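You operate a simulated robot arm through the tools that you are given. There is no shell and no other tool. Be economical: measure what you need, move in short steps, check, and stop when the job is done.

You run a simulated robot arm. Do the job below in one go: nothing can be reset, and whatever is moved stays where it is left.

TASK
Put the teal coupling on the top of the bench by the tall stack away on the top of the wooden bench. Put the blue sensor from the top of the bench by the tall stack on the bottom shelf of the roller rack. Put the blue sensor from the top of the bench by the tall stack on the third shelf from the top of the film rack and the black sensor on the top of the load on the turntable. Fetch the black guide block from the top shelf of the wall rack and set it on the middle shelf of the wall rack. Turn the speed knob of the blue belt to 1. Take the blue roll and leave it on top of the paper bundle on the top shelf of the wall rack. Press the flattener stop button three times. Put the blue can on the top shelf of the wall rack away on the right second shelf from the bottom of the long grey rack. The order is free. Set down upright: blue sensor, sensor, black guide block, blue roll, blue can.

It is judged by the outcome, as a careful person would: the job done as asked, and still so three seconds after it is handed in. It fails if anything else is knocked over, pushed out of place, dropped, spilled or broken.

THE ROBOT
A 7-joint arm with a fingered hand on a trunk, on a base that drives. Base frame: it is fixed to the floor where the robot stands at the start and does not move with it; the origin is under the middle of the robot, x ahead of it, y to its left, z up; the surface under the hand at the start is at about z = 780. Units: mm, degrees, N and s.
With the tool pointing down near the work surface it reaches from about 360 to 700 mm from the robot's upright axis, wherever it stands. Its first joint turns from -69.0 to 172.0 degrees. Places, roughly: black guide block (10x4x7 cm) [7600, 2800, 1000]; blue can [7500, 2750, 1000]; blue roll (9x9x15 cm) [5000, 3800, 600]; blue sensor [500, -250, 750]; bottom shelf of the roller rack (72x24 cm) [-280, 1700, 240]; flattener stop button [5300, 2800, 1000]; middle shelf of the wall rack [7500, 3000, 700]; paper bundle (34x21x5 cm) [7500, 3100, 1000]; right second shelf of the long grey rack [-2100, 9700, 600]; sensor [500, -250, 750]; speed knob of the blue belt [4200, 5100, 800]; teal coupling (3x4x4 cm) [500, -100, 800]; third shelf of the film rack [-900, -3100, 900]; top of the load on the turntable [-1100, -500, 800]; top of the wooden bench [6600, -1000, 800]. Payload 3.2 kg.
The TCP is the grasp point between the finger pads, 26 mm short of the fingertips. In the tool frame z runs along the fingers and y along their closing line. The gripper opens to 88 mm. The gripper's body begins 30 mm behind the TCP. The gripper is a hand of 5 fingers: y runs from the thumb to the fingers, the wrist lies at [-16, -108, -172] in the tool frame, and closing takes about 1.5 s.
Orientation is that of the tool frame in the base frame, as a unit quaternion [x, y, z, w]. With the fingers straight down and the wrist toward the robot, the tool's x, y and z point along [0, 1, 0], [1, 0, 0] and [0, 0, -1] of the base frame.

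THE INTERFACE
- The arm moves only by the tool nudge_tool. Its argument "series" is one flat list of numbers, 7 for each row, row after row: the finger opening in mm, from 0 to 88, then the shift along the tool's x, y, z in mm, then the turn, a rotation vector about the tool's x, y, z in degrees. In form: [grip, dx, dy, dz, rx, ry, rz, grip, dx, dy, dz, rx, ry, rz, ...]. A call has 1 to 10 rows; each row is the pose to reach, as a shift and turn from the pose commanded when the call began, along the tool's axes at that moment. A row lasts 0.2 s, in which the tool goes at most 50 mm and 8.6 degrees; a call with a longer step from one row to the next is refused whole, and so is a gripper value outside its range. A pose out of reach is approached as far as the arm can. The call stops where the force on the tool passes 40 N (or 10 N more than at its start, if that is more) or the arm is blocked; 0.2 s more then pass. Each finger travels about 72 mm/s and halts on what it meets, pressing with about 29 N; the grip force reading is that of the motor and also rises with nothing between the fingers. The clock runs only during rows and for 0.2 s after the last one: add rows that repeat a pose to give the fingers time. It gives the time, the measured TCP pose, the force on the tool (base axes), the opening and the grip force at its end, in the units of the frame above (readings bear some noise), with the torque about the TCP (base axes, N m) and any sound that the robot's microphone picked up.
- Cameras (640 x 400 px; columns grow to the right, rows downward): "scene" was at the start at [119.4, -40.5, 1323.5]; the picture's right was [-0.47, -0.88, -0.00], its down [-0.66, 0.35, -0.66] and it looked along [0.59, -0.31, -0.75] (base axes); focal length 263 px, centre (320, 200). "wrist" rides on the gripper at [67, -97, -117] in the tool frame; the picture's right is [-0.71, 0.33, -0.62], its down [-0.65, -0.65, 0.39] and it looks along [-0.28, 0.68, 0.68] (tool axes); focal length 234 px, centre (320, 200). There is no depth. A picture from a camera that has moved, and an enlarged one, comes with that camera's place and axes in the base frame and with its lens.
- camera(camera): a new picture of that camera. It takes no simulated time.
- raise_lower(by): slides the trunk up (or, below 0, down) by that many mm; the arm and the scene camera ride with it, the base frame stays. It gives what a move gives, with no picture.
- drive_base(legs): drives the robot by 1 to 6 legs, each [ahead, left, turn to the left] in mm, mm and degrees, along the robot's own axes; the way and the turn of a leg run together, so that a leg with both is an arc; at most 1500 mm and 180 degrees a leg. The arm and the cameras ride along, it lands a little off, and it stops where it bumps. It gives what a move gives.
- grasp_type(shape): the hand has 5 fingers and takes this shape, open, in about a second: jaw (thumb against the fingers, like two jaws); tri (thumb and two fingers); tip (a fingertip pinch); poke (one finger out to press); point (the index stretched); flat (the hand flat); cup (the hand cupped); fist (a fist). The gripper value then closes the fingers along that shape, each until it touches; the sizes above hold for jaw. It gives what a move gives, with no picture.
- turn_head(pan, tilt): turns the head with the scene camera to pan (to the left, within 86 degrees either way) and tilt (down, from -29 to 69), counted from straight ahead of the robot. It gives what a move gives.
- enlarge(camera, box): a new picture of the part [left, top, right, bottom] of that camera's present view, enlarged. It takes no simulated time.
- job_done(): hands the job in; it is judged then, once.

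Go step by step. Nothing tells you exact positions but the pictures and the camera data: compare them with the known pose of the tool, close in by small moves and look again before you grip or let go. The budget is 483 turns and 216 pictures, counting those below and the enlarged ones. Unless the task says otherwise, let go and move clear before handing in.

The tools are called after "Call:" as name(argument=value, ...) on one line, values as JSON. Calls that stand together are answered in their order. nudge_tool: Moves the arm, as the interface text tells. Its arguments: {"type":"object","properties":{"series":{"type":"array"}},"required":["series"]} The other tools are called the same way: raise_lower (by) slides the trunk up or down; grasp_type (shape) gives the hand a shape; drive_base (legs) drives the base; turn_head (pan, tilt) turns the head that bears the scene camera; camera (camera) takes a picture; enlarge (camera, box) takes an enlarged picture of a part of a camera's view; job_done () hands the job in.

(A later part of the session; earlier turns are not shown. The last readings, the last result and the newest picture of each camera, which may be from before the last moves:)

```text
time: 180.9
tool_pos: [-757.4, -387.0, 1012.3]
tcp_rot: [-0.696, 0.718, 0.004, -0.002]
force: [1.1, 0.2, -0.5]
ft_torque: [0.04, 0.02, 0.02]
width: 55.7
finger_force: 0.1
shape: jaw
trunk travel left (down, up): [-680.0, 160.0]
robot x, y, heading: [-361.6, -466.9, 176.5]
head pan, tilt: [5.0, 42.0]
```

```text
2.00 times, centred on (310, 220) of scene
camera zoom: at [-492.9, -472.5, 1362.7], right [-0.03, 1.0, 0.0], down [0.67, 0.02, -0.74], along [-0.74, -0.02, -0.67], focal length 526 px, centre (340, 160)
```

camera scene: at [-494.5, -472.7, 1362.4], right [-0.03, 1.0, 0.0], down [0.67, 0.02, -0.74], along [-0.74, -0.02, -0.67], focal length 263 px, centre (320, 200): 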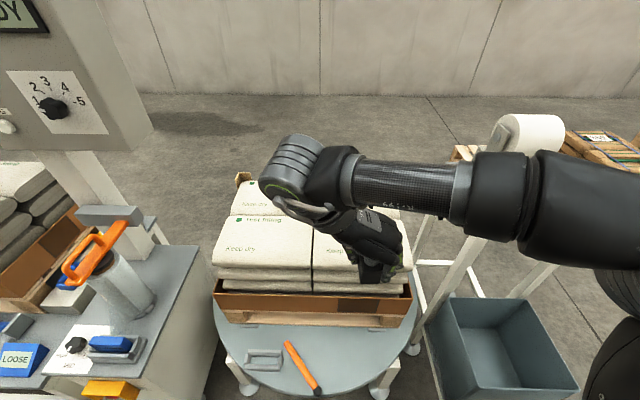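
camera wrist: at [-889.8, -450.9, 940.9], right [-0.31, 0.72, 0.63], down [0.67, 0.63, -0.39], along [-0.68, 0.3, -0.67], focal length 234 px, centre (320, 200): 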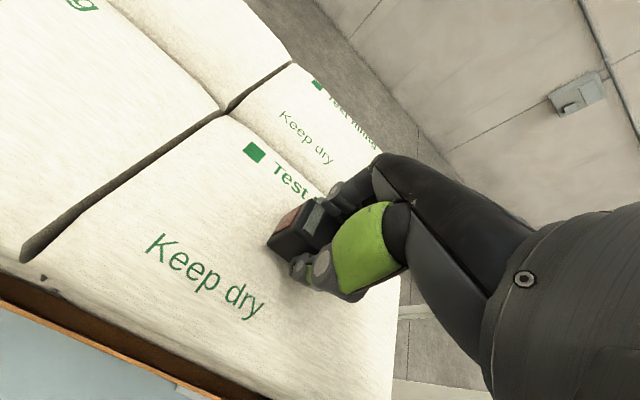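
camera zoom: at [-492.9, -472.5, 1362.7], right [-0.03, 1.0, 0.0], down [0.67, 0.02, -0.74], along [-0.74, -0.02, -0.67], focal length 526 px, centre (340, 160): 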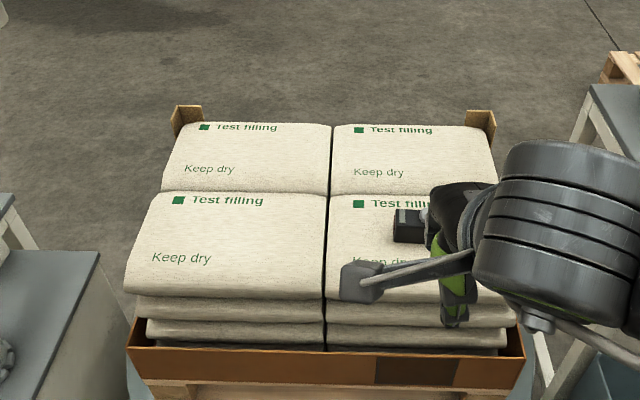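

The black sensor is securely on the load. Next, the bench again to inspect the "61" block closely.

Call:
drive_base(legs=[[-270, 0, 0], [0, 0, -176.5], [50, 340, 0]])

Call:
turn_head(pan=0, tilt=55)

Call:
camera(camera="scene")

Call:
camera(camera="wrist")

```text
time: 191.9
tool_pos: [362.3, -213.0, 1011.2]
tcp_rot: [0.701, 0.713, 0.001, 0.003]
force: [-0.1, 1.0, -0.5]
ft_torque: [-0.02, 0.0, 0.02]
width: 55.5
finger_force: 0.0
shape: jaw
trunk travel left (down, up): [-680.0, 160.0]
robot x, y, heading: [-37.7, -151.1, -0.6]
head pan, tilt: [5.0, 42.0]
```

```text
time: 192.6
tool_pos: [362.4, -213.1, 1012.1]
tcp_rot: [0.701, 0.713, 0.002, 0.003]
force: [-0.4, 0.0, -0.6]
ft_torque: [-0.01, 0.03, -0.01]
width: 55.6
finger_force: 0.0
shape: jaw
trunk travel left (down, up): [-680.0, 160.0]
robot x, y, heading: [-39.4, -146.5, -1.0]
head pan, tilt: [0.0, 55.0]
```

```text
114 pictures are left
camera scene: at [83.6, -153.6, 1344.8], right [-0.01, -1.0, 0.0], down [-0.82, 0.01, -0.57], along [0.57, -0.01, -0.82], focal length 263 px, centre (320, 200)
```

scene: 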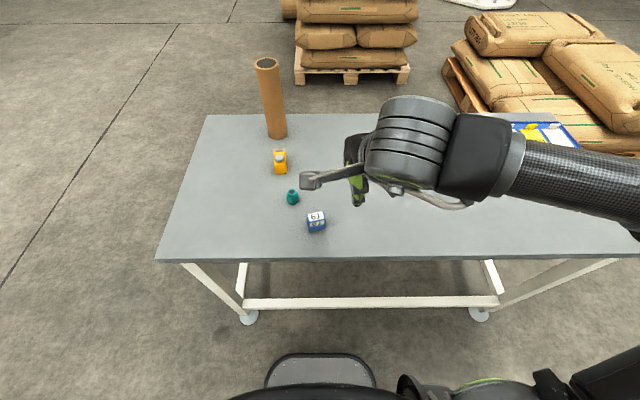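

```text
113 pictures are left
camera wrist: at [263.0, -147.5, 1128.0], right [0.34, -0.7, 0.63], down [-0.64, -0.66, -0.39], along [0.69, -0.27, -0.67], focal length 234 px, centre (320, 200)
```

wrist: 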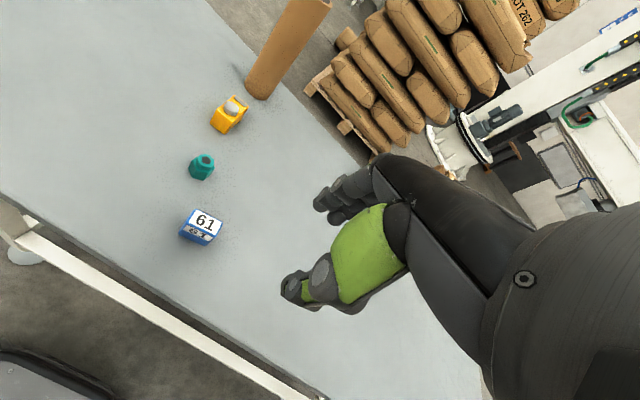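

Call:
enlarge(camera="scene", box=[270, 180, 350, 240])

Call:
enlarge(camera="wrist", box=[150, 130, 260, 270])

```text
6.67 times, centred on (310, 210) of scene
camera zoom: at [83.6, -153.6, 1344.8], right [-0.01, -1.0, 0.0], down [-0.82, 0.01, -0.57], along [0.57, -0.01, -0.82], focal length 1752 px, centre (387, 133)
```

zoom: 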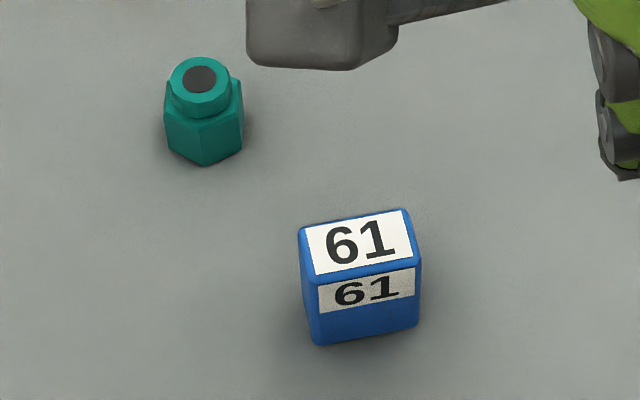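

```text
2.86 times, centred on (205, 200) of wrist
camera zoom: at [263.0, -147.5, 1128.0], right [0.34, -0.7, 0.63], down [-0.64, -0.66, -0.39], along [0.69, -0.27, -0.67], focal length 669 px, centre (649, 200)
```

zoom: 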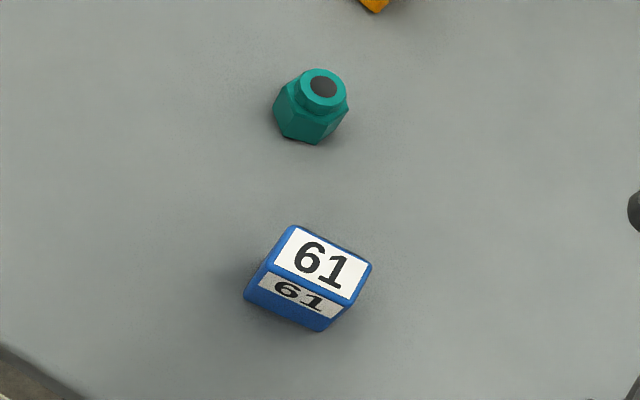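

The "61" block is the only other blue piece here, and the yellow/blue/black knobbed set covers the other instruction, so I take "61" as the remaining blue sensor for the roller rack. Before grasping I'll look at the roller rack's bottom shelf to choose the grip.

Call:
turn_head(pan=86, tilt=32)

Call:
enlarge(camera="scene", box=[120, 80, 420, 380])

```text
time: 194.2
tool_pos: [362.5, -213.2, 1012.6]
tcp_rot: [0.702, 0.713, 0.002, 0.003]
force: [0.0, -0.3, -0.1]
ft_torque: [0.04, -0.01, 0.02]
width: 55.5
finger_force: 0.1
shape: jaw
trunk travel left (down, up): [-680.0, 160.0]
robot x, y, heading: [-41.4, -146.0, -0.7]
head pan, tilt: [85.9, 32.0]
```

```text
1.33 times, centred on (270, 230) of scene
camera zoom: at [19.1, -63.2, 1377.6], right [1.0, -0.08, 0.0], down [-0.04, -0.53, -0.85], along [0.07, 0.84, -0.53], focal length 350 px, centre (387, 160)
```

zoom: 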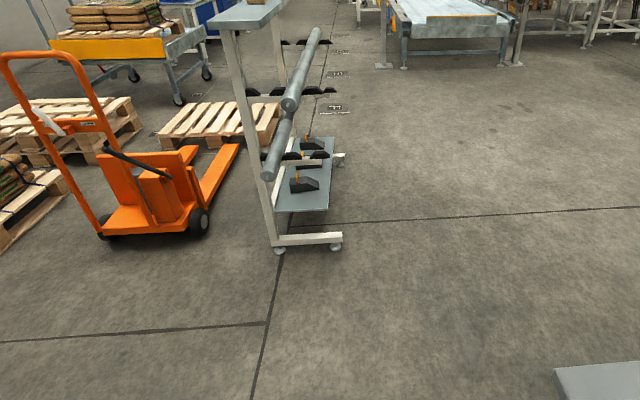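

The roller rack opens toward +x with cantilever arms and rollers over its bottom shelf. I'll drive there for a close look before choosing the grasp.

Call:
drive_base(legs=[[0, 800, 0], [450, 900, 0], [0, 0, 180]])

Call:
turn_head(pan=-15, tilt=45)

Call:
camera(camera="scene")

```text
time: 210.8
tool_pos: [15.8, 1616.4, 1012.1]
tcp_rot: [0.725, -0.689, -0.003, 0.002]
force: [0.4, -0.2, 0.2]
ft_torque: [-0.02, 0.01, 0.02]
width: 55.3
finger_force: 0.0
shape: jaw
trunk travel left (down, up): [-680.0, 160.0]
robot x, y, heading: [417.8, 1568.4, -178.7]
head pan, tilt: [85.9, 32.0]
```

```text
time: 212.6
tool_pos: [14.5, 1617.3, 1012.0]
tcp_rot: [0.725, -0.689, -0.003, 0.002]
force: [0.2, 0.3, -0.5]
ft_torque: [-0.03, -0.04, -0.01]
width: 55.5
finger_force: 0.1
shape: jaw
trunk travel left (down, up): [-680.0, 160.0]
robot x, y, heading: [417.3, 1568.4, -178.8]
head pan, tilt: [-15.0, 45.0]
```

```text
109 pictures are left
camera scene: at [288.7, 1582.0, 1358.2], right [0.24, 0.97, 0.0], down [0.69, -0.17, -0.71], along [-0.69, 0.17, -0.71], focal length 263 px, centre (320, 200)
```

scene: 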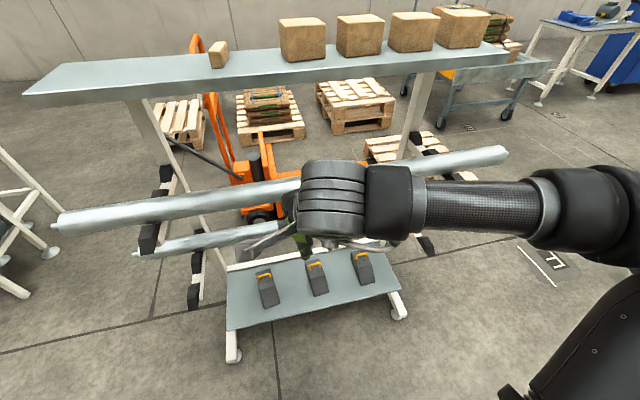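

The shelf front strip is clear (front edge x≈-167, wedges start about x≈-235), rollers are well above, so a vertical hand works; I'd place at about (-213, 1596). Going back to fetch the block.

Call:
drive_base(legs=[[0, 0, 179], [-450, -900, 0], [0, -815, 0]])

Call:
turn_head(pan=0, tilt=55)

Call:
camera(camera="scene")

```text
time: 229.0
tool_pos: [388.3, -193.6, 1011.4]
tcp_rot: [0.692, 0.722, 0.002, 0.003]
force: [0.2, 0.8, 0.0]
ft_torque: [0.0, -0.01, -0.02]
width: 55.4
finger_force: 0.0
shape: jaw
trunk travel left (down, up): [-680.0, 160.0]
robot x, y, heading: [-14.0, -139.0, 0.7]
head pan, tilt: [-15.0, 45.0]
```

```text
time: 229.8
tool_pos: [388.6, -192.6, 1011.7]
tcp_rot: [0.692, 0.722, 0.002, 0.003]
force: [-0.7, -0.3, 0.0]
ft_torque: [0.02, 0.01, 0.0]
width: 55.5
finger_force: 0.1
shape: jaw
trunk travel left (down, up): [-680.0, 160.0]
robot x, y, heading: [-16.2, -140.8, 0.9]
head pan, tilt: [0.0, 55.0]
```

```text
108 pictures are left
camera scene: at [108.5, -140.9, 1344.8], right [0.01, -1.0, 0.0], down [-0.82, -0.01, -0.57], along [0.57, 0.01, -0.82], focal length 263 px, centre (320, 200)
```

scene: 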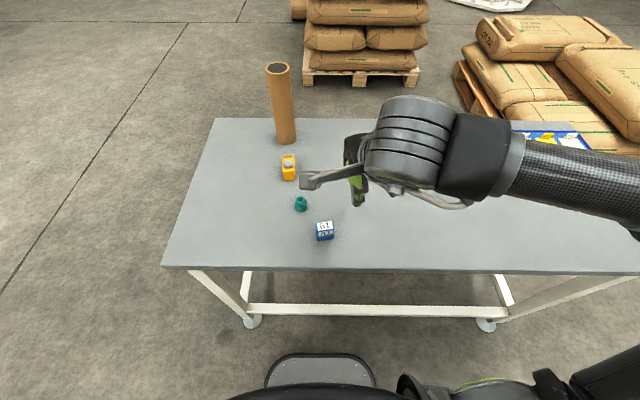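

Call:
nudge_tool(series=[88, 22, 6, 35, 0, 0, -5, 88, 44, 13, 70, 0, 0, -10.4, 88, 44, 13, 112, 0, 0, -10.4])

Call:
enlarge(camera="scene", box=[270, 140, 400, 260])

Call:
enlarge(camera="wrist", box=[160, 180, 360, 340])

```text
time: 230.6
tool_pos: [399.1, -149.8, 900.0]
tcp_rot: [0.624, 0.782, 0.001, 0.004]
force: [-1.7, 0.1, -0.3]
ft_torque: [0.04, 0.01, -0.02]
width: 87.8
finger_force: 0.0
shape: jaw
trunk travel left (down, up): [-680.0, 160.0]
robot x, y, heading: [-14.0, -138.5, 0.8]
head pan, tilt: [0.0, 55.0]
```

```text
3.33 times, centred on (335, 200) of scene
camera zoom: at [109.1, -140.8, 1344.7], right [0.01, -1.0, 0.0], down [-0.82, -0.01, -0.57], along [0.57, 0.01, -0.82], focal length 876 px, centre (270, 200)
```

zoom: 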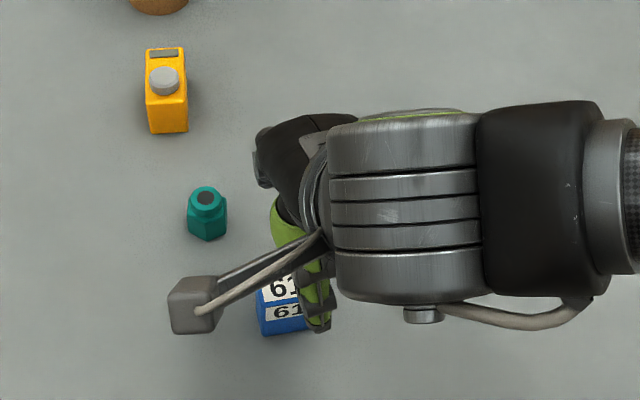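

```text
2.50 times, centred on (260, 260) of wrist
camera zoom: at [289.7, -107.2, 1016.6], right [0.48, -0.61, 0.63], down [-0.49, -0.78, -0.39], along [0.73, -0.12, -0.67], focal length 585 px, centre (470, 50)
```

zoom: 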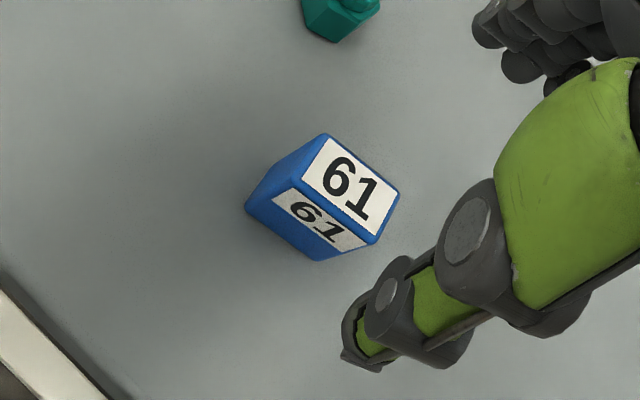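

Call:
nudge_tool(series=[88, 3, 4, 30, 0, 0, 0, 88, 3, 4, 60, 0, 0, 0, 88, 3, 4, 85, 0, 0, 0, 60, 3, 4, 85, 0, 0, 0, 40, 3, 4, 85, 0, 0, 0, 20, 3, 4, 85, 0, 0, 0, 0, 3, 4, 85, 0, 0, 0, 0, 3, 4, 85, 0, 0, 0])

Call:
enlarge(camera="wrist", box=[200, 140, 420, 320])

```text
time: 232.4
tool_pos: [403.7, -147.6, 815.2]
tcp_rot: [0.623, 0.782, 0.001, 0.003]
force: [-0.4, -0.9, -0.4]
ft_torque: [-0.01, -0.02, 0.0]
width: 19.7
finger_force: 28.9
shape: jaw
trunk travel left (down, up): [-680.0, 160.0]
robot x, y, heading: [-14.2, -138.7, 0.7]
head pan, tilt: [0.0, 55.0]
```

```text
2.22 times, centred on (310, 230) of wrist
camera zoom: at [293.3, -103.3, 931.7], right [0.48, -0.61, 0.63], down [-0.49, -0.78, -0.39], along [0.73, -0.12, -0.67], focal length 520 px, centre (342, 133)
```

zoom: 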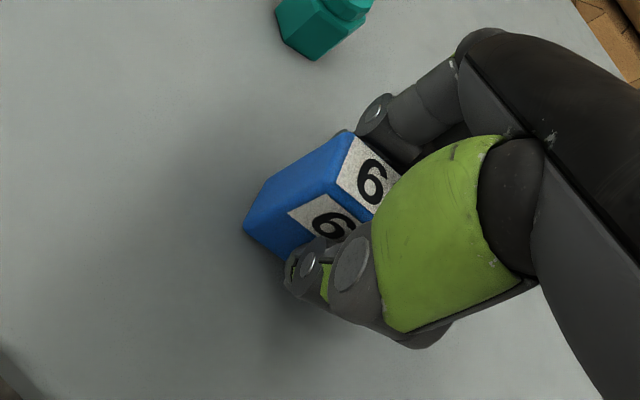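

Gripped. Lifting and carrying to the roller rack.

Call:
nudge_tool(series=[0, 0, 0, -30, 0, 0, 0, 0, 0, 0, -75, 0, 0, 0, 0, 0, 0, -120, 0, 0, 0, 0, 0, 0, -165, 0, 0, 0, 0, 0, 0, -200, 0, 0, 0])

Call:
drive_base(legs=[[0, 800, 0], [430, 900, 0], [0, 0, 180]])

Call:
turn_head(pan=15, tilt=50)

Call:
camera(camera="scene")

```text
time: 233.6
tool_pos: [402.1, -144.5, 1014.9]
tcp_rot: [0.623, 0.782, 0.001, 0.002]
force: [0.3, 0.8, -0.5]
ft_torque: [-0.01, 0.0, 0.0]
width: 19.5
finger_force: 28.8
shape: jaw
trunk travel left (down, up): [-680.0, 160.0]
robot x, y, heading: [-11.6, -137.2, 0.9]
head pan, tilt: [0.0, 55.0]
```

```text
time: 249.9
tool_pos: [-14.1, 1558.2, 1014.8]
tcp_rot: [0.778, -0.628, -0.002, 0.001]
force: [0.2, -0.4, 0.8]
ft_torque: [-0.01, 0.02, 0.0]
width: 19.1
finger_force: 29.3
shape: jaw
trunk travel left (down, up): [-680.0, 160.0]
robot x, y, heading: [403.9, 1546.6, -179.8]
head pan, tilt: [0.0, 55.0]
```

```text
time: 250.7
tool_pos: [-13.5, 1557.5, 1014.5]
tcp_rot: [0.778, -0.628, -0.003, 0.001]
force: [0.0, 0.4, 0.4]
ft_torque: [0.0, -0.01, -0.02]
width: 19.0
finger_force: 28.7
shape: jaw
trunk travel left (down, up): [-680.0, 160.0]
robot x, y, heading: [404.2, 1547.7, -180.0]
head pan, tilt: [15.0, 50.0]
```

```text
104 pictures are left
camera scene: at [278.7, 1524.5, 1351.2], right [-0.26, 0.97, 0.0], down [0.74, 0.2, -0.64], along [-0.62, -0.17, -0.77], focal length 263 px, centre (320, 200)
```

scene: 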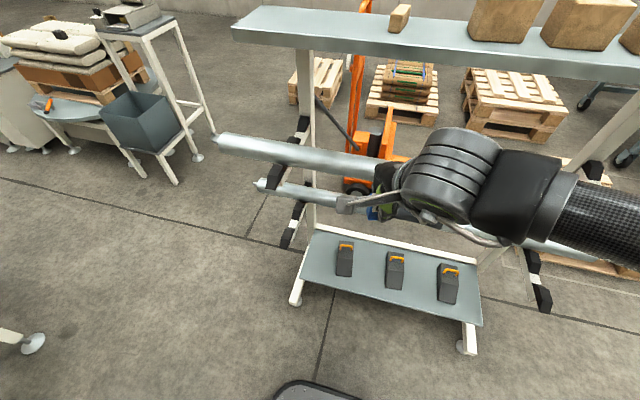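

I'll lower the trunk here in the open, then move in.

Call:
raise_lower(by=-400)

Call:
raise_lower(by=-260)

Call:
drive_base(legs=[[100, -50, 0]])

Call:
camera(camera="scene")

Call:
camera(camera="wrist")

```text
time: 254.5
tool_pos: [-14.1, 1556.9, 614.1]
tcp_rot: [0.778, -0.628, -0.003, 0.0]
force: [0.5, 0.1, -1.0]
ft_torque: [-0.03, -0.01, 0.01]
width: 19.0
finger_force: 28.8
shape: jaw
trunk travel left (down, up): [-280.0, 560.0]
robot x, y, heading: [401.3, 1545.8, -179.9]
head pan, tilt: [15.0, 50.0]
```

```text
time: 257.2
tool_pos: [-12.5, 1556.9, 354.1]
tcp_rot: [0.778, -0.628, -0.003, 0.001]
force: [-0.6, 0.4, -1.2]
ft_torque: [-0.03, 0.01, -0.02]
width: 19.0
finger_force: 29.2
shape: jaw
trunk travel left (down, up): [-20.0, 820.0]
robot x, y, heading: [401.6, 1546.7, -179.6]
head pan, tilt: [15.0, 50.0]
```

```text
time: 258.4
tool_pos: [-111.3, 1604.9, 354.6]
tcp_rot: [0.779, -0.627, -0.002, 0.001]
force: [0.9, 0.5, -1.3]
ft_torque: [0.02, -0.01, -0.02]
width: 19.3
finger_force: 29.0
shape: jaw
trunk travel left (down, up): [-20.0, 820.0]
robot x, y, heading: [302.2, 1599.9, -179.5]
head pan, tilt: [15.0, 50.0]
```

```text
103 pictures are left
camera scene: at [180.3, 1574.1, 691.2], right [-0.27, 0.96, 0.0], down [0.74, 0.2, -0.64], along [-0.62, -0.17, -0.77], focal length 263 px, centre (320, 200)
```

scene: 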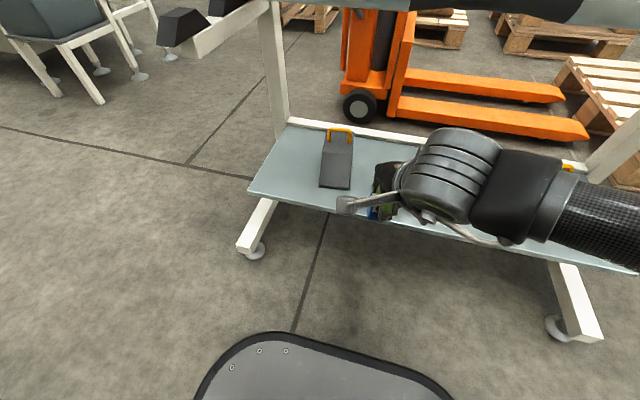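

```text
102 pictures are left
camera wrist: at [-1.5, 1561.0, 471.0], right [-0.47, 0.62, 0.63], down [0.5, 0.78, -0.39], along [-0.73, 0.13, -0.67], focal length 234 px, centre (320, 200)
```

wrist: 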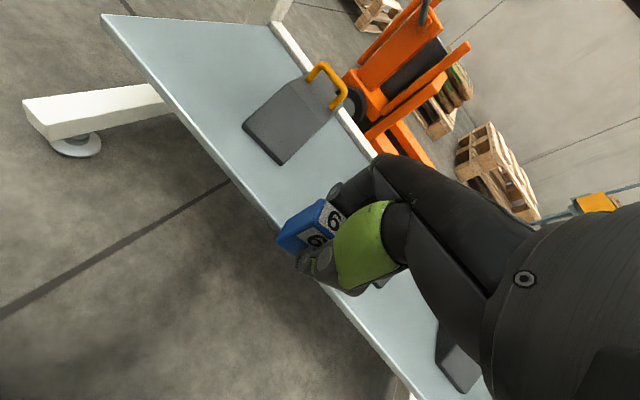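

Call:
nudge_tool(series=[0, -8, 33, 0, 0, 0, 4, 0, -16, 66, 0, 0, 0, 8, 0, -24, 98, 15, 0, 0, 12, 0, -24, 98, 45, 0, 0, 12])

Call:
camera(camera="wrist")

Call:
enlarge(camera="scene", box=[240, 100, 520, 280])

```text
time: 259.4
tool_pos: [-214.3, 1609.3, 310.2]
tcp_rot: [0.71, -0.705, -0.003, 0.002]
force: [0.1, 0.2, -1.0]
ft_torque: [-0.01, -0.01, -0.01]
width: 19.1
finger_force: 29.1
shape: jaw
trunk travel left (down, up): [-20.0, 820.0]
robot x, y, heading: [306.6, 1595.8, -179.8]
head pan, tilt: [15.0, 50.0]
```

```text
101 pictures are left
camera wrist: at [-115.6, 1543.0, 426.4], right [-0.33, 0.7, 0.63], down [0.65, 0.65, -0.39], along [-0.69, 0.28, -0.67], focal length 234 px, centre (320, 200)
```

wrist: 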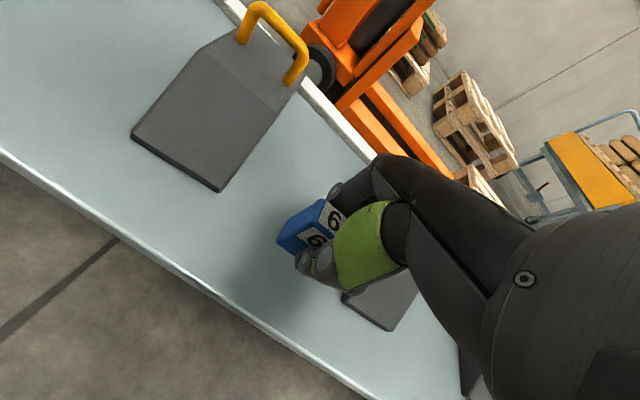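

```text
2.22 times, centred on (380, 190) of scene
camera zoom: at [180.3, 1574.1, 691.3], right [-0.27, 0.96, 0.0], down [0.74, 0.2, -0.64], along [-0.62, -0.17, -0.77], focal length 584 px, centre (187, 222)
```

zoom: 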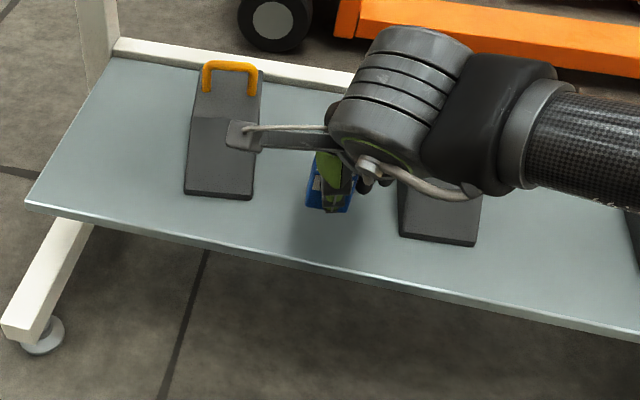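

Well placed. Lowering to the shelf.

Call:
nudge_tool(series=[0, 0, 0, 8, 0, 0, 0, 0, 0, 0, 16, 0, 0, 0, 0, 0, 0, 24, 0, 0, 0])

Call:
nudge_tool(series=[0, 0, 0, 3, 0, 0, 0, 0, 0, 0, 6, 0, 0, 0])

Call:
nudge_tool(series=[0, 0, 0, 2, 0, 0, 0, 0, 0, 0, 5, 0, 0, 0])

```text
time: 260.2
tool_pos: [-214.1, 1608.0, 286.2]
tcp_rot: [0.709, -0.705, -0.003, 0.002]
force: [0.2, 0.3, -0.3]
ft_torque: [0.01, 0.0, 0.01]
width: 18.9
finger_force: 29.3
shape: jaw
trunk travel left (down, up): [-20.0, 820.0]
robot x, y, heading: [306.9, 1597.1, -179.4]
head pan, tilt: [15.0, 50.0]
```

```text
time: 260.8
tool_pos: [-212.0, 1608.4, 284.4]
tcp_rot: [0.71, -0.704, -0.005, 0.005]
force: [1.3, 0.6, 13.8]
ft_torque: [0.03, 0.0, -0.02]
width: 19.5
finger_force: 29.5
shape: jaw
trunk travel left (down, up): [-20.0, 820.0]
robot x, y, heading: [303.5, 1596.4, -179.8]
head pan, tilt: [15.0, 50.0]
```

```text
time: 261.4
tool_pos: [-214.7, 1608.0, 282.5]
tcp_rot: [0.71, -0.704, -0.007, 0.009]
force: [5.8, 2.4, 37.2]
ft_torque: [0.03, -0.13, -0.03]
width: 20.8
finger_force: 29.1
shape: jaw
trunk travel left (down, up): [-20.0, 820.0]
robot x, y, heading: [305.3, 1600.7, -179.8]
head pan, tilt: [15.0, 50.0]
```

Call:
nudge_tool(series=[0, 0, 0, -9, 0, 0, 0, 14, 0, 0, -9, 0, 0, 0, 20, 0, 0, -9, 0, 0, 0, 28, 0, 0, -9, 0, 0, 0, 40, 0, 0, -9, 0, 0, 0, 48, 0, 0, -9, 0, 0, 0, 48, 0, 0, -20, 0, 0, 0, 48, 0, 0, -50, 0, 0, 0, 48, 0, 0, -90, 0, 0, 0])

Call:
camera(camera="wrist")

```text
time: 263.4
tool_pos: [-211.2, 1607.5, 364.0]
tcp_rot: [0.71, -0.704, -0.002, 0.001]
force: [-0.7, -0.4, 0.6]
ft_torque: [-0.01, 0.04, 0.02]
width: 47.5
finger_force: 0.0
shape: jaw
trunk travel left (down, up): [-20.0, 820.0]
robot x, y, heading: [307.5, 1598.2, -179.8]
head pan, tilt: [15.0, 50.0]
```

```text
99 pictures are left
camera wrist: at [-113.1, 1541.2, 480.3], right [-0.33, 0.7, 0.63], down [0.65, 0.66, -0.39], along [-0.69, 0.28, -0.67], focal length 234 px, centre (320, 200)
```

wrist: 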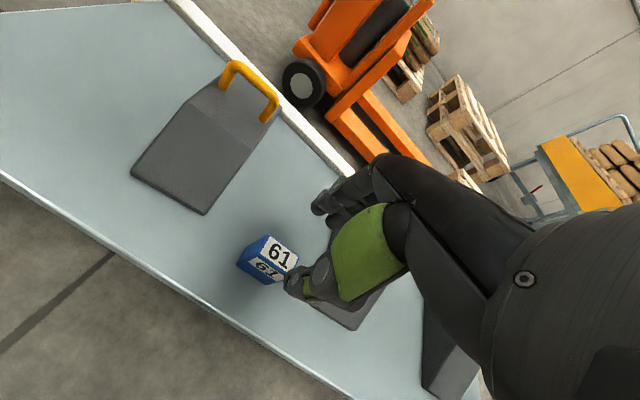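

Placed upright. Backing out, raising the trunk and returning to the bench for the teal coupling.

Call:
drive_base(legs=[[-150, 0, 0]])

Call:
raise_lower(by=400)

Call:
raise_lower(by=240)

Call:
drive_base(legs=[[0, 0, 179.8], [-450, -850, 0], [0, -840, 0]])

Call:
turn_head(pan=0, tilt=55)

Call:
camera(camera="scene")

```text
time: 264.8
tool_pos: [-59.9, 1607.4, 364.5]
tcp_rot: [0.711, -0.703, -0.002, 0.002]
force: [0.0, -0.3, 0.3]
ft_torque: [-0.04, 0.02, -0.01]
width: 47.3
finger_force: 0.1
shape: jaw
trunk travel left (down, up): [-20.0, 820.0]
robot x, y, heading: [457.8, 1604.6, -179.4]
head pan, tilt: [15.0, 50.0]
```

```text
time: 268.6
tool_pos: [-60.0, 1607.1, 763.5]
tcp_rot: [0.711, -0.703, -0.003, 0.002]
force: [-0.2, 0.6, 0.6]
ft_torque: [-0.01, 0.02, -0.02]
width: 47.3
finger_force: 0.1
shape: jaw
trunk travel left (down, up): [-420.0, 420.0]
robot x, y, heading: [460.3, 1600.5, -179.6]
head pan, tilt: [15.0, 50.0]
```

```text
time: 271.1
tool_pos: [-60.2, 1607.4, 1002.7]
tcp_rot: [0.711, -0.704, -0.002, 0.002]
force: [-0.4, -0.1, -0.7]
ft_torque: [-0.02, -0.02, -0.03]
width: 47.3
finger_force: 0.0
shape: jaw
trunk travel left (down, up): [-660.0, 180.0]
robot x, y, heading: [458.1, 1599.0, -179.2]
head pan, tilt: [15.0, 50.0]
```

```text
time: 286.0
tool_pos: [656.0, 513.0, 1003.9]
tcp_rot: [0.577, 0.817, 0.003, 0.002]
force: [0.2, 0.2, -0.6]
ft_torque: [0.02, 0.04, 0.03]
width: 47.9
finger_force: 0.0
shape: jaw
trunk travel left (down, up): [-660.0, 180.0]
robot x, y, heading: [167.9, 356.0, 19.0]
head pan, tilt: [15.0, 50.0]
stopped in leg 3: the robot was blocked; the commanded pose is now the measured one
```

```text
time: 286.7
tool_pos: [653.6, 514.0, 1003.7]
tcp_rot: [0.577, 0.817, 0.001, 0.003]
force: [0.4, -0.6, 0.3]
ft_torque: [0.0, 0.01, -0.02]
width: 47.7
finger_force: 0.1
shape: jaw
trunk travel left (down, up): [-660.0, 180.0]
robot x, y, heading: [167.1, 357.6, 19.2]
head pan, tilt: [0.0, 55.0]
```

```text
98 pictures are left
camera scene: at [279.6, 393.2, 1324.8], right [0.33, -0.94, 0.0], down [-0.77, -0.27, -0.57], along [0.54, 0.19, -0.82], focal length 263 px, centre (320, 200)
```

scene: 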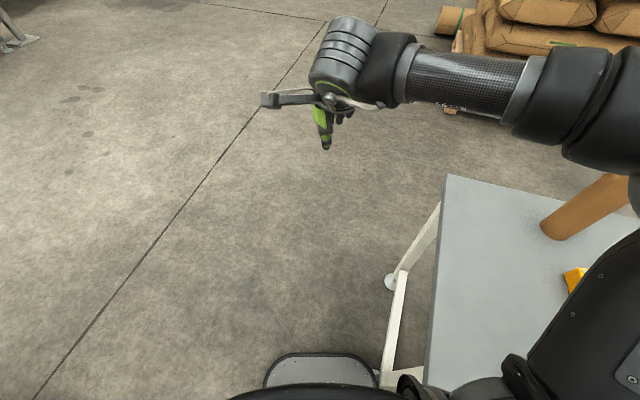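

The robot came round 19° off and was stopped at the bench corner; the bench edge still lines up with where it was. I'll back away, straighten up and check.

Call:
drive_base(legs=[[-120, 200, 0], [0, 0, -19]])

Call:
turn_head(pan=-45, tilt=45)

Call:
camera(camera="scene")

```text
time: 289.5
tool_pos: [502.0, 504.0, 1004.0]
tcp_rot: [0.702, 0.713, 0.002, 0.004]
force: [-0.6, -0.1, -0.3]
ft_torque: [0.02, 0.02, -0.01]
width: 47.6
finger_force: 0.0
shape: jaw
trunk travel left (down, up): [-660.0, 180.0]
robot x, y, heading: [-15.6, 511.4, 0.7]
head pan, tilt: [0.0, 55.0]
```

```text
time: 290.6
tool_pos: [501.9, 503.0, 1005.0]
tcp_rot: [0.701, 0.713, 0.001, 0.004]
force: [0.3, 0.1, -0.5]
ft_torque: [-0.02, 0.01, -0.01]
width: 47.7
finger_force: 0.1
shape: jaw
trunk travel left (down, up): [-660.0, 180.0]
robot x, y, heading: [-14.1, 509.8, 0.8]
head pan, tilt: [-45.0, 45.0]
```

```text
97 pictures are left
camera scene: at [94.7, 450.2, 1338.1], right [-0.7, -0.71, 0.0], down [-0.5, 0.5, -0.71], along [0.5, -0.5, -0.71], focal length 263 px, centre (320, 200)
```

scene: 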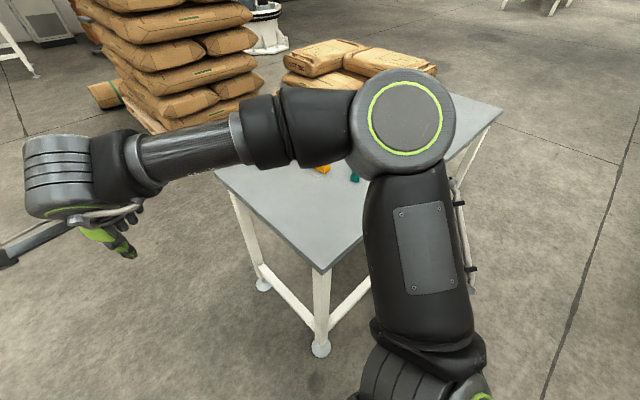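

Bench unmoved. Strafing to the coupling.

Call:
drive_base(legs=[[0, -590, 0]])

Call:
turn_head(pan=10, tilt=50)

Call:
camera(camera="scene")

Call:
camera(camera="wrist")

```text
time: 294.0
tool_pos: [511.7, -70.2, 1003.1]
tcp_rot: [0.696, 0.718, 0.002, 0.004]
force: [0.2, 0.2, -1.3]
ft_torque: [0.01, 0.02, -0.02]
width: 47.6
finger_force: 0.1
shape: jaw
trunk travel left (down, up): [-660.0, 180.0]
robot x, y, heading: [-2.9, -72.6, 1.4]
head pan, tilt: [-45.0, 45.0]
```

```text
time: 295.2
tool_pos: [511.3, -70.8, 1004.5]
tcp_rot: [0.696, 0.718, 0.001, 0.003]
force: [-0.3, -0.4, -0.4]
ft_torque: [0.01, -0.04, 0.01]
width: 47.5
finger_force: 0.2
shape: jaw
trunk travel left (down, up): [-660.0, 180.0]
robot x, y, heading: [-2.5, -73.5, 1.4]
head pan, tilt: [10.0, 50.0]
```

```text
96 pictures are left
camera scene: at [121.6, -59.9, 1331.2], right [0.2, -0.98, 0.0], down [-0.75, -0.15, -0.64], along [0.63, 0.13, -0.77], focal length 263 px, centre (320, 200)
```

scene: 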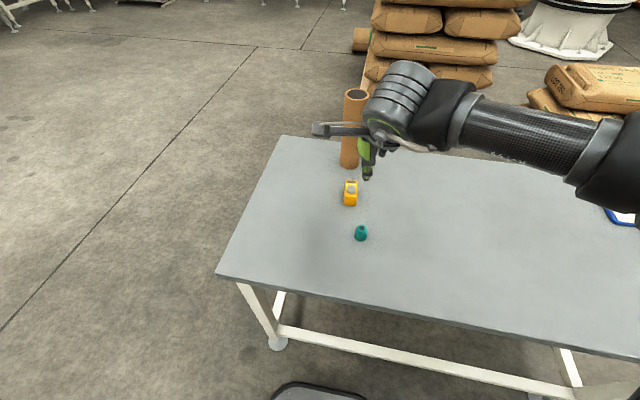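

```text
95 pictures are left
camera wrist: at [410.8, -7.2, 1120.4], right [0.35, -0.69, 0.63], down [-0.63, -0.67, -0.39], along [0.69, -0.26, -0.67], focal length 234 px, centre (320, 200)
```

wrist: 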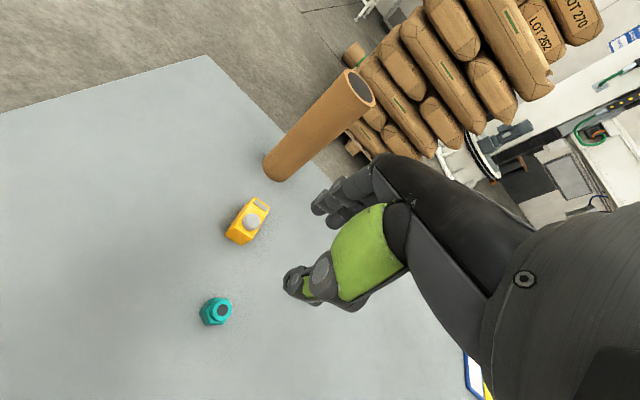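

The coupling is at (476, -85). Descending onto it.

Call:
nudge_tool(series=[70, -7, -18, 40, 0, 0, 0, 80, -13, -35, 80, 0, 0, 0, 80, -13, -35, 125, 0, 0, 0, 80, -13, -35, 160, 0, 0, 0, 80, -13, -35, 191, 0, 0, 0, 60, -13, -35, 191, 0, 0, 0, 40, -13, -35, 191, 0, 0, 0, 20, -13, -35, 191, 0, 0, 0, 0, -13, -35, 191, 0, 0, 0, 0, -13, -35, 191, 0, 0, 0])

Call:
nudge_tool(series=[0, 0, 0, -30, 0, 0, 0, 0, 0, 0, -75, 0, 0, 0, 0, 0, 0, -120, 0, 0, 0, 0, 0, 0, -165, 0, 0, 0, 0, 0, -40, -200, 0, 0, 0, 0, 0, -80, -210, 0, 0, 0])

Call:
camera(camera="wrist")

```text
time: 297.4
tool_pos: [478.0, -84.1, 812.3]
tcp_rot: [0.696, 0.718, 0.001, 0.003]
force: [0.3, 0.7, -0.1]
ft_torque: [-0.02, 0.03, 0.03]
width: 23.5
finger_force: 29.0
shape: jaw
trunk travel left (down, up): [-660.0, 180.0]
robot x, y, heading: [-2.9, -77.6, 1.3]
head pan, tilt: [10.0, 50.0]
```

```text
refused: row 5 steps farther than a row can; nothing moved
```

```text
94 pictures are left
camera wrist: at [377.4, -20.7, 928.6], right [0.35, -0.69, 0.63], down [-0.63, -0.67, -0.39], along [0.69, -0.26, -0.67], focal length 234 px, centre (320, 200)
```

wrist: 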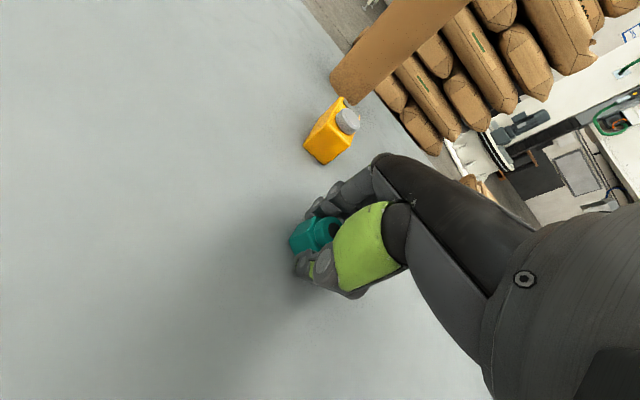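

Coupling gripped. Lifting, tucking and driving around the stack toward the wooden bench.

Call:
nudge_tool(series=[0, 0, 0, -30, 0, 0, 0, 0, 0, 0, -75, 0, 0, 0, 0, 0, 0, -120, 0, 0, 0, 0, 0, -10, -165, 0, 0, 0, 0, 0, -45, -195, 0, 0, 0, 0, 0, -85, -220, 0, 0, 0])

Call:
drive_base(legs=[[0, 800, 0], [1500, 0, 0], [1500, 0, 0]])

Call:
turn_head(pan=-5, tilt=15)

Call:
camera(camera="scene")

```text
time: 298.8
tool_pos: [391.2, -88.7, 1033.3]
tcp_rot: [0.696, 0.718, 0.002, 0.005]
force: [-0.1, 0.2, -0.8]
ft_torque: [-0.02, -0.04, 0.0]
width: 23.5
finger_force: 29.1
shape: jaw
trunk travel left (down, up): [-660.0, 180.0]
robot x, y, heading: [-7.7, -72.1, 1.3]
head pan, tilt: [10.0, 50.0]
```

```text
time: 317.1
tool_pos: [3362.5, 666.6, 1033.3]
tcp_rot: [0.709, 0.705, 0.001, 0.004]
force: [-0.3, 0.2, -1.7]
ft_torque: [-0.01, 0.03, -0.02]
width: 23.6
finger_force: 29.0
shape: jaw
trunk travel left (down, up): [-660.0, 180.0]
robot x, y, heading: [2966.9, 694.5, -0.6]
head pan, tilt: [10.0, 50.0]
```

```text
time: 318.1
tool_pos: [3361.9, 666.2, 1033.4]
tcp_rot: [0.709, 0.705, 0.002, 0.003]
force: [-0.5, 0.1, -1.0]
ft_torque: [-0.01, 0.01, -0.02]
width: 23.5
finger_force: 28.9
shape: jaw
trunk travel left (down, up): [-660.0, 180.0]
robot x, y, heading: [2967.7, 691.5, -0.5]
head pan, tilt: [-5.0, 15.0]
```

```text
93 pictures are left
camera scene: at [3110.0, 681.4, 1384.9], right [-0.1, -1.0, 0.0], down [-0.26, 0.03, -0.97], along [0.96, -0.1, -0.26], focal length 263 px, centre (320, 200)
```

scene: 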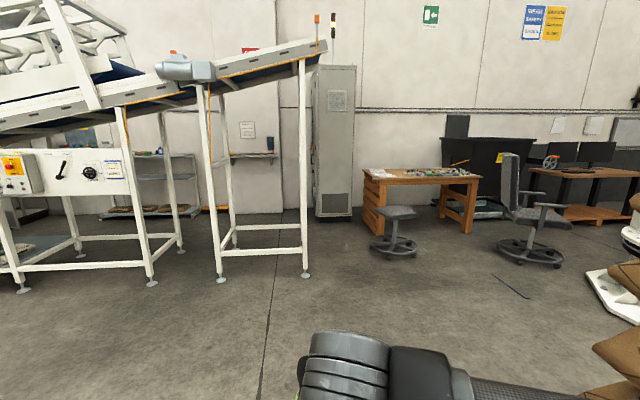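

The wooden bench is ahead right (front edge x≈6150, y -300…-1690), with a stool and chair in front; I'll go further forward, then look for a clear lane between them.

Call:
drive_base(legs=[[1500, -200, 0]])

Call:
turn_head(pan=-50, tilt=25)

Call:
camera(camera="scene")

```text
refused: leg 1 is longer than a leg can be; nothing moved
```

```text
time: 319.2
tool_pos: [3362.2, 667.1, 1033.8]
tcp_rot: [0.709, 0.705, 0.001, 0.003]
force: [0.0, -0.3, -1.3]
ft_torque: [-0.01, 0.03, 0.02]
width: 23.5
finger_force: 28.7
shape: jaw
trunk travel left (down, up): [-660.0, 180.0]
robot x, y, heading: [2969.8, 695.1, -0.6]
head pan, tilt: [-50.0, 25.0]
```

```text
92 pictures are left
camera scene: at [3075.5, 619.4, 1368.7], right [-0.77, -0.63, 0.0], down [-0.27, 0.33, -0.91], along [0.57, -0.7, -0.42], focal length 263 px, centre (320, 200)
```

scene: 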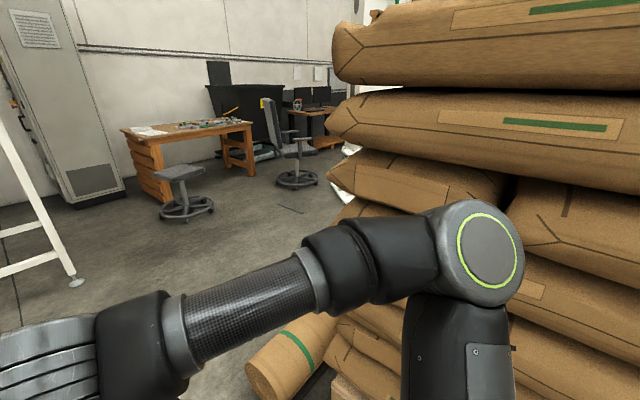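

Call:
drive_base(legs=[[1480, 0, 0], [300, -1300, 0], [250, -650, 0]])

Call:
turn_head(pan=0, tilt=30)

Call:
camera(camera="scene")

```text
time: 335.4
tool_pos: [5254.1, -1193.2, 1021.7]
tcp_rot: [0.716, 0.698, -0.003, -0.006]
force: [0.3, -0.4, -1.6]
ft_torque: [0.04, 0.04, 0.02]
width: 23.2
finger_force: 28.5
shape: jaw
trunk travel left (down, up): [-660.0, 180.0]
robot x, y, heading: [4838.1, -1151.8, -2.1]
head pan, tilt: [-50.0, 25.0]
stopped in leg 3: the robot was blocked; the commanded pose is now the measured one
```

```text
time: 336.6
tool_pos: [5254.3, -1190.0, 1022.6]
tcp_rot: [0.717, 0.697, -0.004, -0.003]
force: [0.2, -0.4, -1.1]
ft_torque: [0.01, -0.04, 0.0]
width: 23.4
finger_force: 29.3
shape: jaw
trunk travel left (down, up): [-660.0, 180.0]
robot x, y, heading: [4838.8, -1149.0, -2.0]
head pan, tilt: [0.0, 30.0]
```

```text
91 pictures are left
camera scene: at [4979.6, -1157.0, 1360.8], right [-0.04, -1.0, 0.0], down [-0.5, 0.02, -0.87], along [0.87, -0.03, -0.5], focal length 263 px, centre (320, 200)
```

scene: 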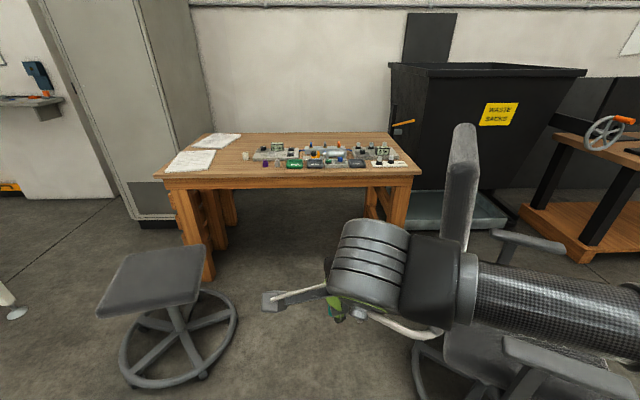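

I was stopped; I need to see what is on my right before moving again.

Call:
turn_head(pan=-70, tilt=45)

Call:
camera(camera="scene")

```text
time: 338.0
tool_pos: [5254.0, -1191.1, 1022.7]
tcp_rot: [0.716, 0.698, -0.003, -0.004]
force: [-0.9, -0.1, -1.2]
ft_torque: [0.0, 0.02, 0.0]
width: 23.0
finger_force: 28.9
shape: jaw
trunk travel left (down, up): [-660.0, 180.0]
robot x, y, heading: [4838.9, -1151.6, -2.0]
head pan, tilt: [-70.0, 45.0]
```

```text
90 pictures are left
camera scene: at [4914.5, -1231.0, 1338.2], right [-0.95, -0.31, 0.0], down [-0.22, 0.67, -0.71], along [0.22, -0.67, -0.71], focal length 263 px, centre (320, 200)
```

scene: 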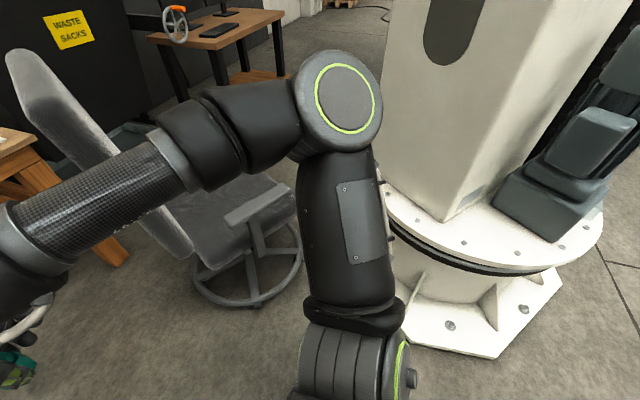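

The palletiser pedestal stopped my elbow; nothing else is moved. I'll shift left, straighten and drive up the lane at y≈-1060 between stool and chair.

Call:
drive_base(legs=[[0, 100, 2], [850, 0, 0]])

Call:
turn_head(pan=10, tilt=45)

Call:
camera(camera="scene")

```text
time: 339.2
tool_pos: [5239.6, -1230.2, 1022.4]
tcp_rot: [0.762, 0.647, -0.003, -0.006]
force: [0.0, 0.4, -0.7]
ft_torque: [0.01, 0.03, -0.01]
width: 23.4
finger_force: 28.9
shape: jaw
trunk travel left (down, up): [-660.0, 180.0]
robot x, y, heading: [4830.5, -1132.0, -10.0]
head pan, tilt: [-70.0, 45.0]
stopped in leg 1: the robot was blocked; the commanded pose is now the measured one
```

```text
time: 340.8
tool_pos: [5239.9, -1228.2, 1022.5]
tcp_rot: [0.762, 0.648, -0.003, -0.004]
force: [-0.1, -0.2, -1.0]
ft_torque: [-0.01, -0.04, -0.01]
width: 23.3
finger_force: 29.0
shape: jaw
trunk travel left (down, up): [-660.0, 180.0]
robot x, y, heading: [4836.0, -1130.9, -9.4]
head pan, tilt: [10.0, 45.0]
```

```text
89 pictures are left
camera scene: at [4965.7, -1142.5, 1338.1], right [0.0, -1.0, 0.0], down [-0.71, 0.0, -0.71], along [0.71, 0.0, -0.71], focal length 263 px, centre (320, 200)
```

scene: 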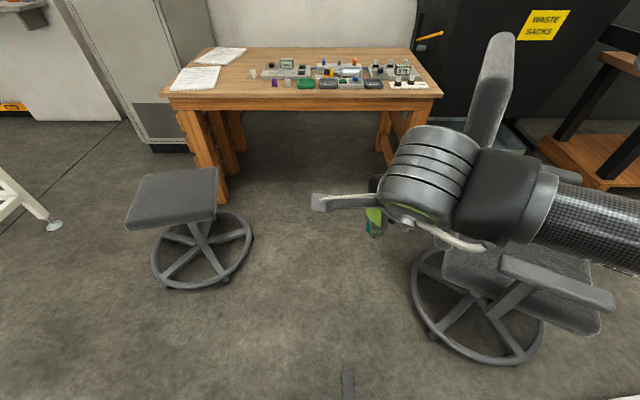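

Still blocked when moving left; I'll look to the left and down for the obstacle.

Call:
turn_head(pan=75, tilt=55)

Call:
camera(camera="scene")

Call:
turn_head(pan=-86, tilt=60)

Call:
camera(camera="scene")

```text
time: 342.1
tool_pos: [5239.7, -1228.6, 1022.4]
tcp_rot: [0.762, 0.648, -0.003, -0.004]
force: [-0.6, -0.2, -0.7]
ft_torque: [-0.01, 0.0, 0.02]
width: 23.1
finger_force: 28.8
shape: jaw
trunk travel left (down, up): [-660.0, 180.0]
robot x, y, heading: [4833.2, -1130.9, -9.6]
head pan, tilt: [75.0, 55.0]
```

```text
88 pictures are left
camera scene: at [4914.7, -1077.3, 1324.7], right [0.91, -0.42, 0.0], down [-0.34, -0.74, -0.57], along [0.24, 0.52, -0.82], focal length 263 px, centre (320, 200)
```

scene: 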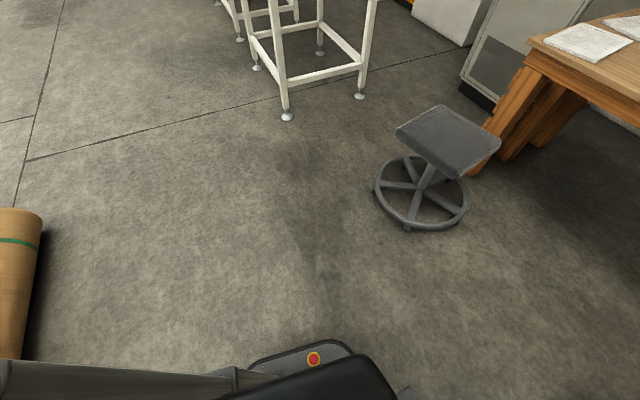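

```text
time: 344.6
tool_pos: [5241.9, -1230.4, 1023.1]
tcp_rot: [0.762, 0.647, -0.003, -0.004]
force: [-0.5, -0.6, -1.6]
ft_torque: [-0.03, 0.05, 0.01]
width: 23.0
finger_force: 29.6
shape: jaw
trunk travel left (down, up): [-660.0, 180.0]
robot x, y, heading: [4833.0, -1129.2, -9.9]
head pan, tilt: [-85.9, 60.0]
```

```text
87 pictures are left
camera scene: at [4877.8, -1209.1, 1318.7], right [-1.0, 0.1, 0.0], down [0.09, 0.86, -0.5], along [-0.05, -0.5, -0.87], focal length 263 px, centre (320, 200)
```

scene: 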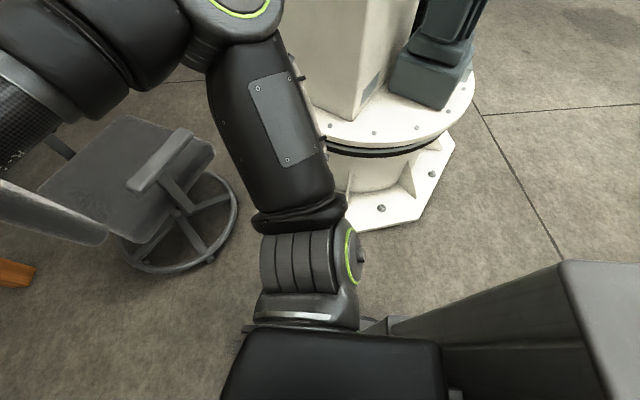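

Call:
turn_head(pan=-20, tilt=69)

Call:
camera(camera="scene")

```text
time: 346.0
tool_pos: [5240.7, -1229.3, 1023.5]
tcp_rot: [0.762, 0.648, -0.004, -0.004]
force: [-0.2, 0.2, -0.8]
ft_torque: [0.01, -0.03, -0.04]
width: 23.4
finger_force: 28.6
shape: jaw
trunk travel left (down, up): [-660.0, 180.0]
robot x, y, heading: [4836.9, -1130.4, -9.7]
head pan, tilt: [-20.0, 68.8]
```

```text
86 pictures are left
camera scene: at [4932.9, -1170.5, 1309.3], right [-0.5, -0.87, 0.0], down [-0.81, 0.46, -0.36], along [0.31, -0.18, -0.93], focal length 263 px, centre (320, 200)
```

scene: 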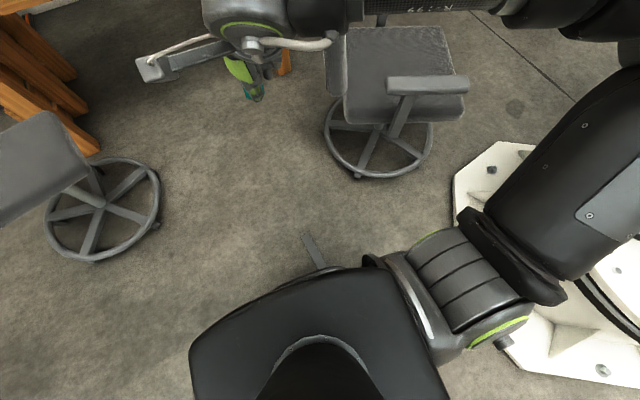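

The base sits against the pedestal plate on my right; turning swung the rear into it. I'll try a pure sideways move left.

Call:
drive_base(legs=[[0, 80, 0]])

```text
time: 347.0
tool_pos: [5227.6, -1265.9, 1023.0]
tcp_rot: [0.804, 0.595, -0.003, -0.003]
force: [0.6, 0.5, -0.4]
ft_torque: [-0.06, 0.03, 0.01]
width: 22.8
finger_force: 29.0
shape: jaw
trunk travel left (down, up): [-660.0, 180.0]
robot x, y, heading: [4837.8, -1116.3, -17.3]
head pan, tilt: [-20.0, 68.8]
```

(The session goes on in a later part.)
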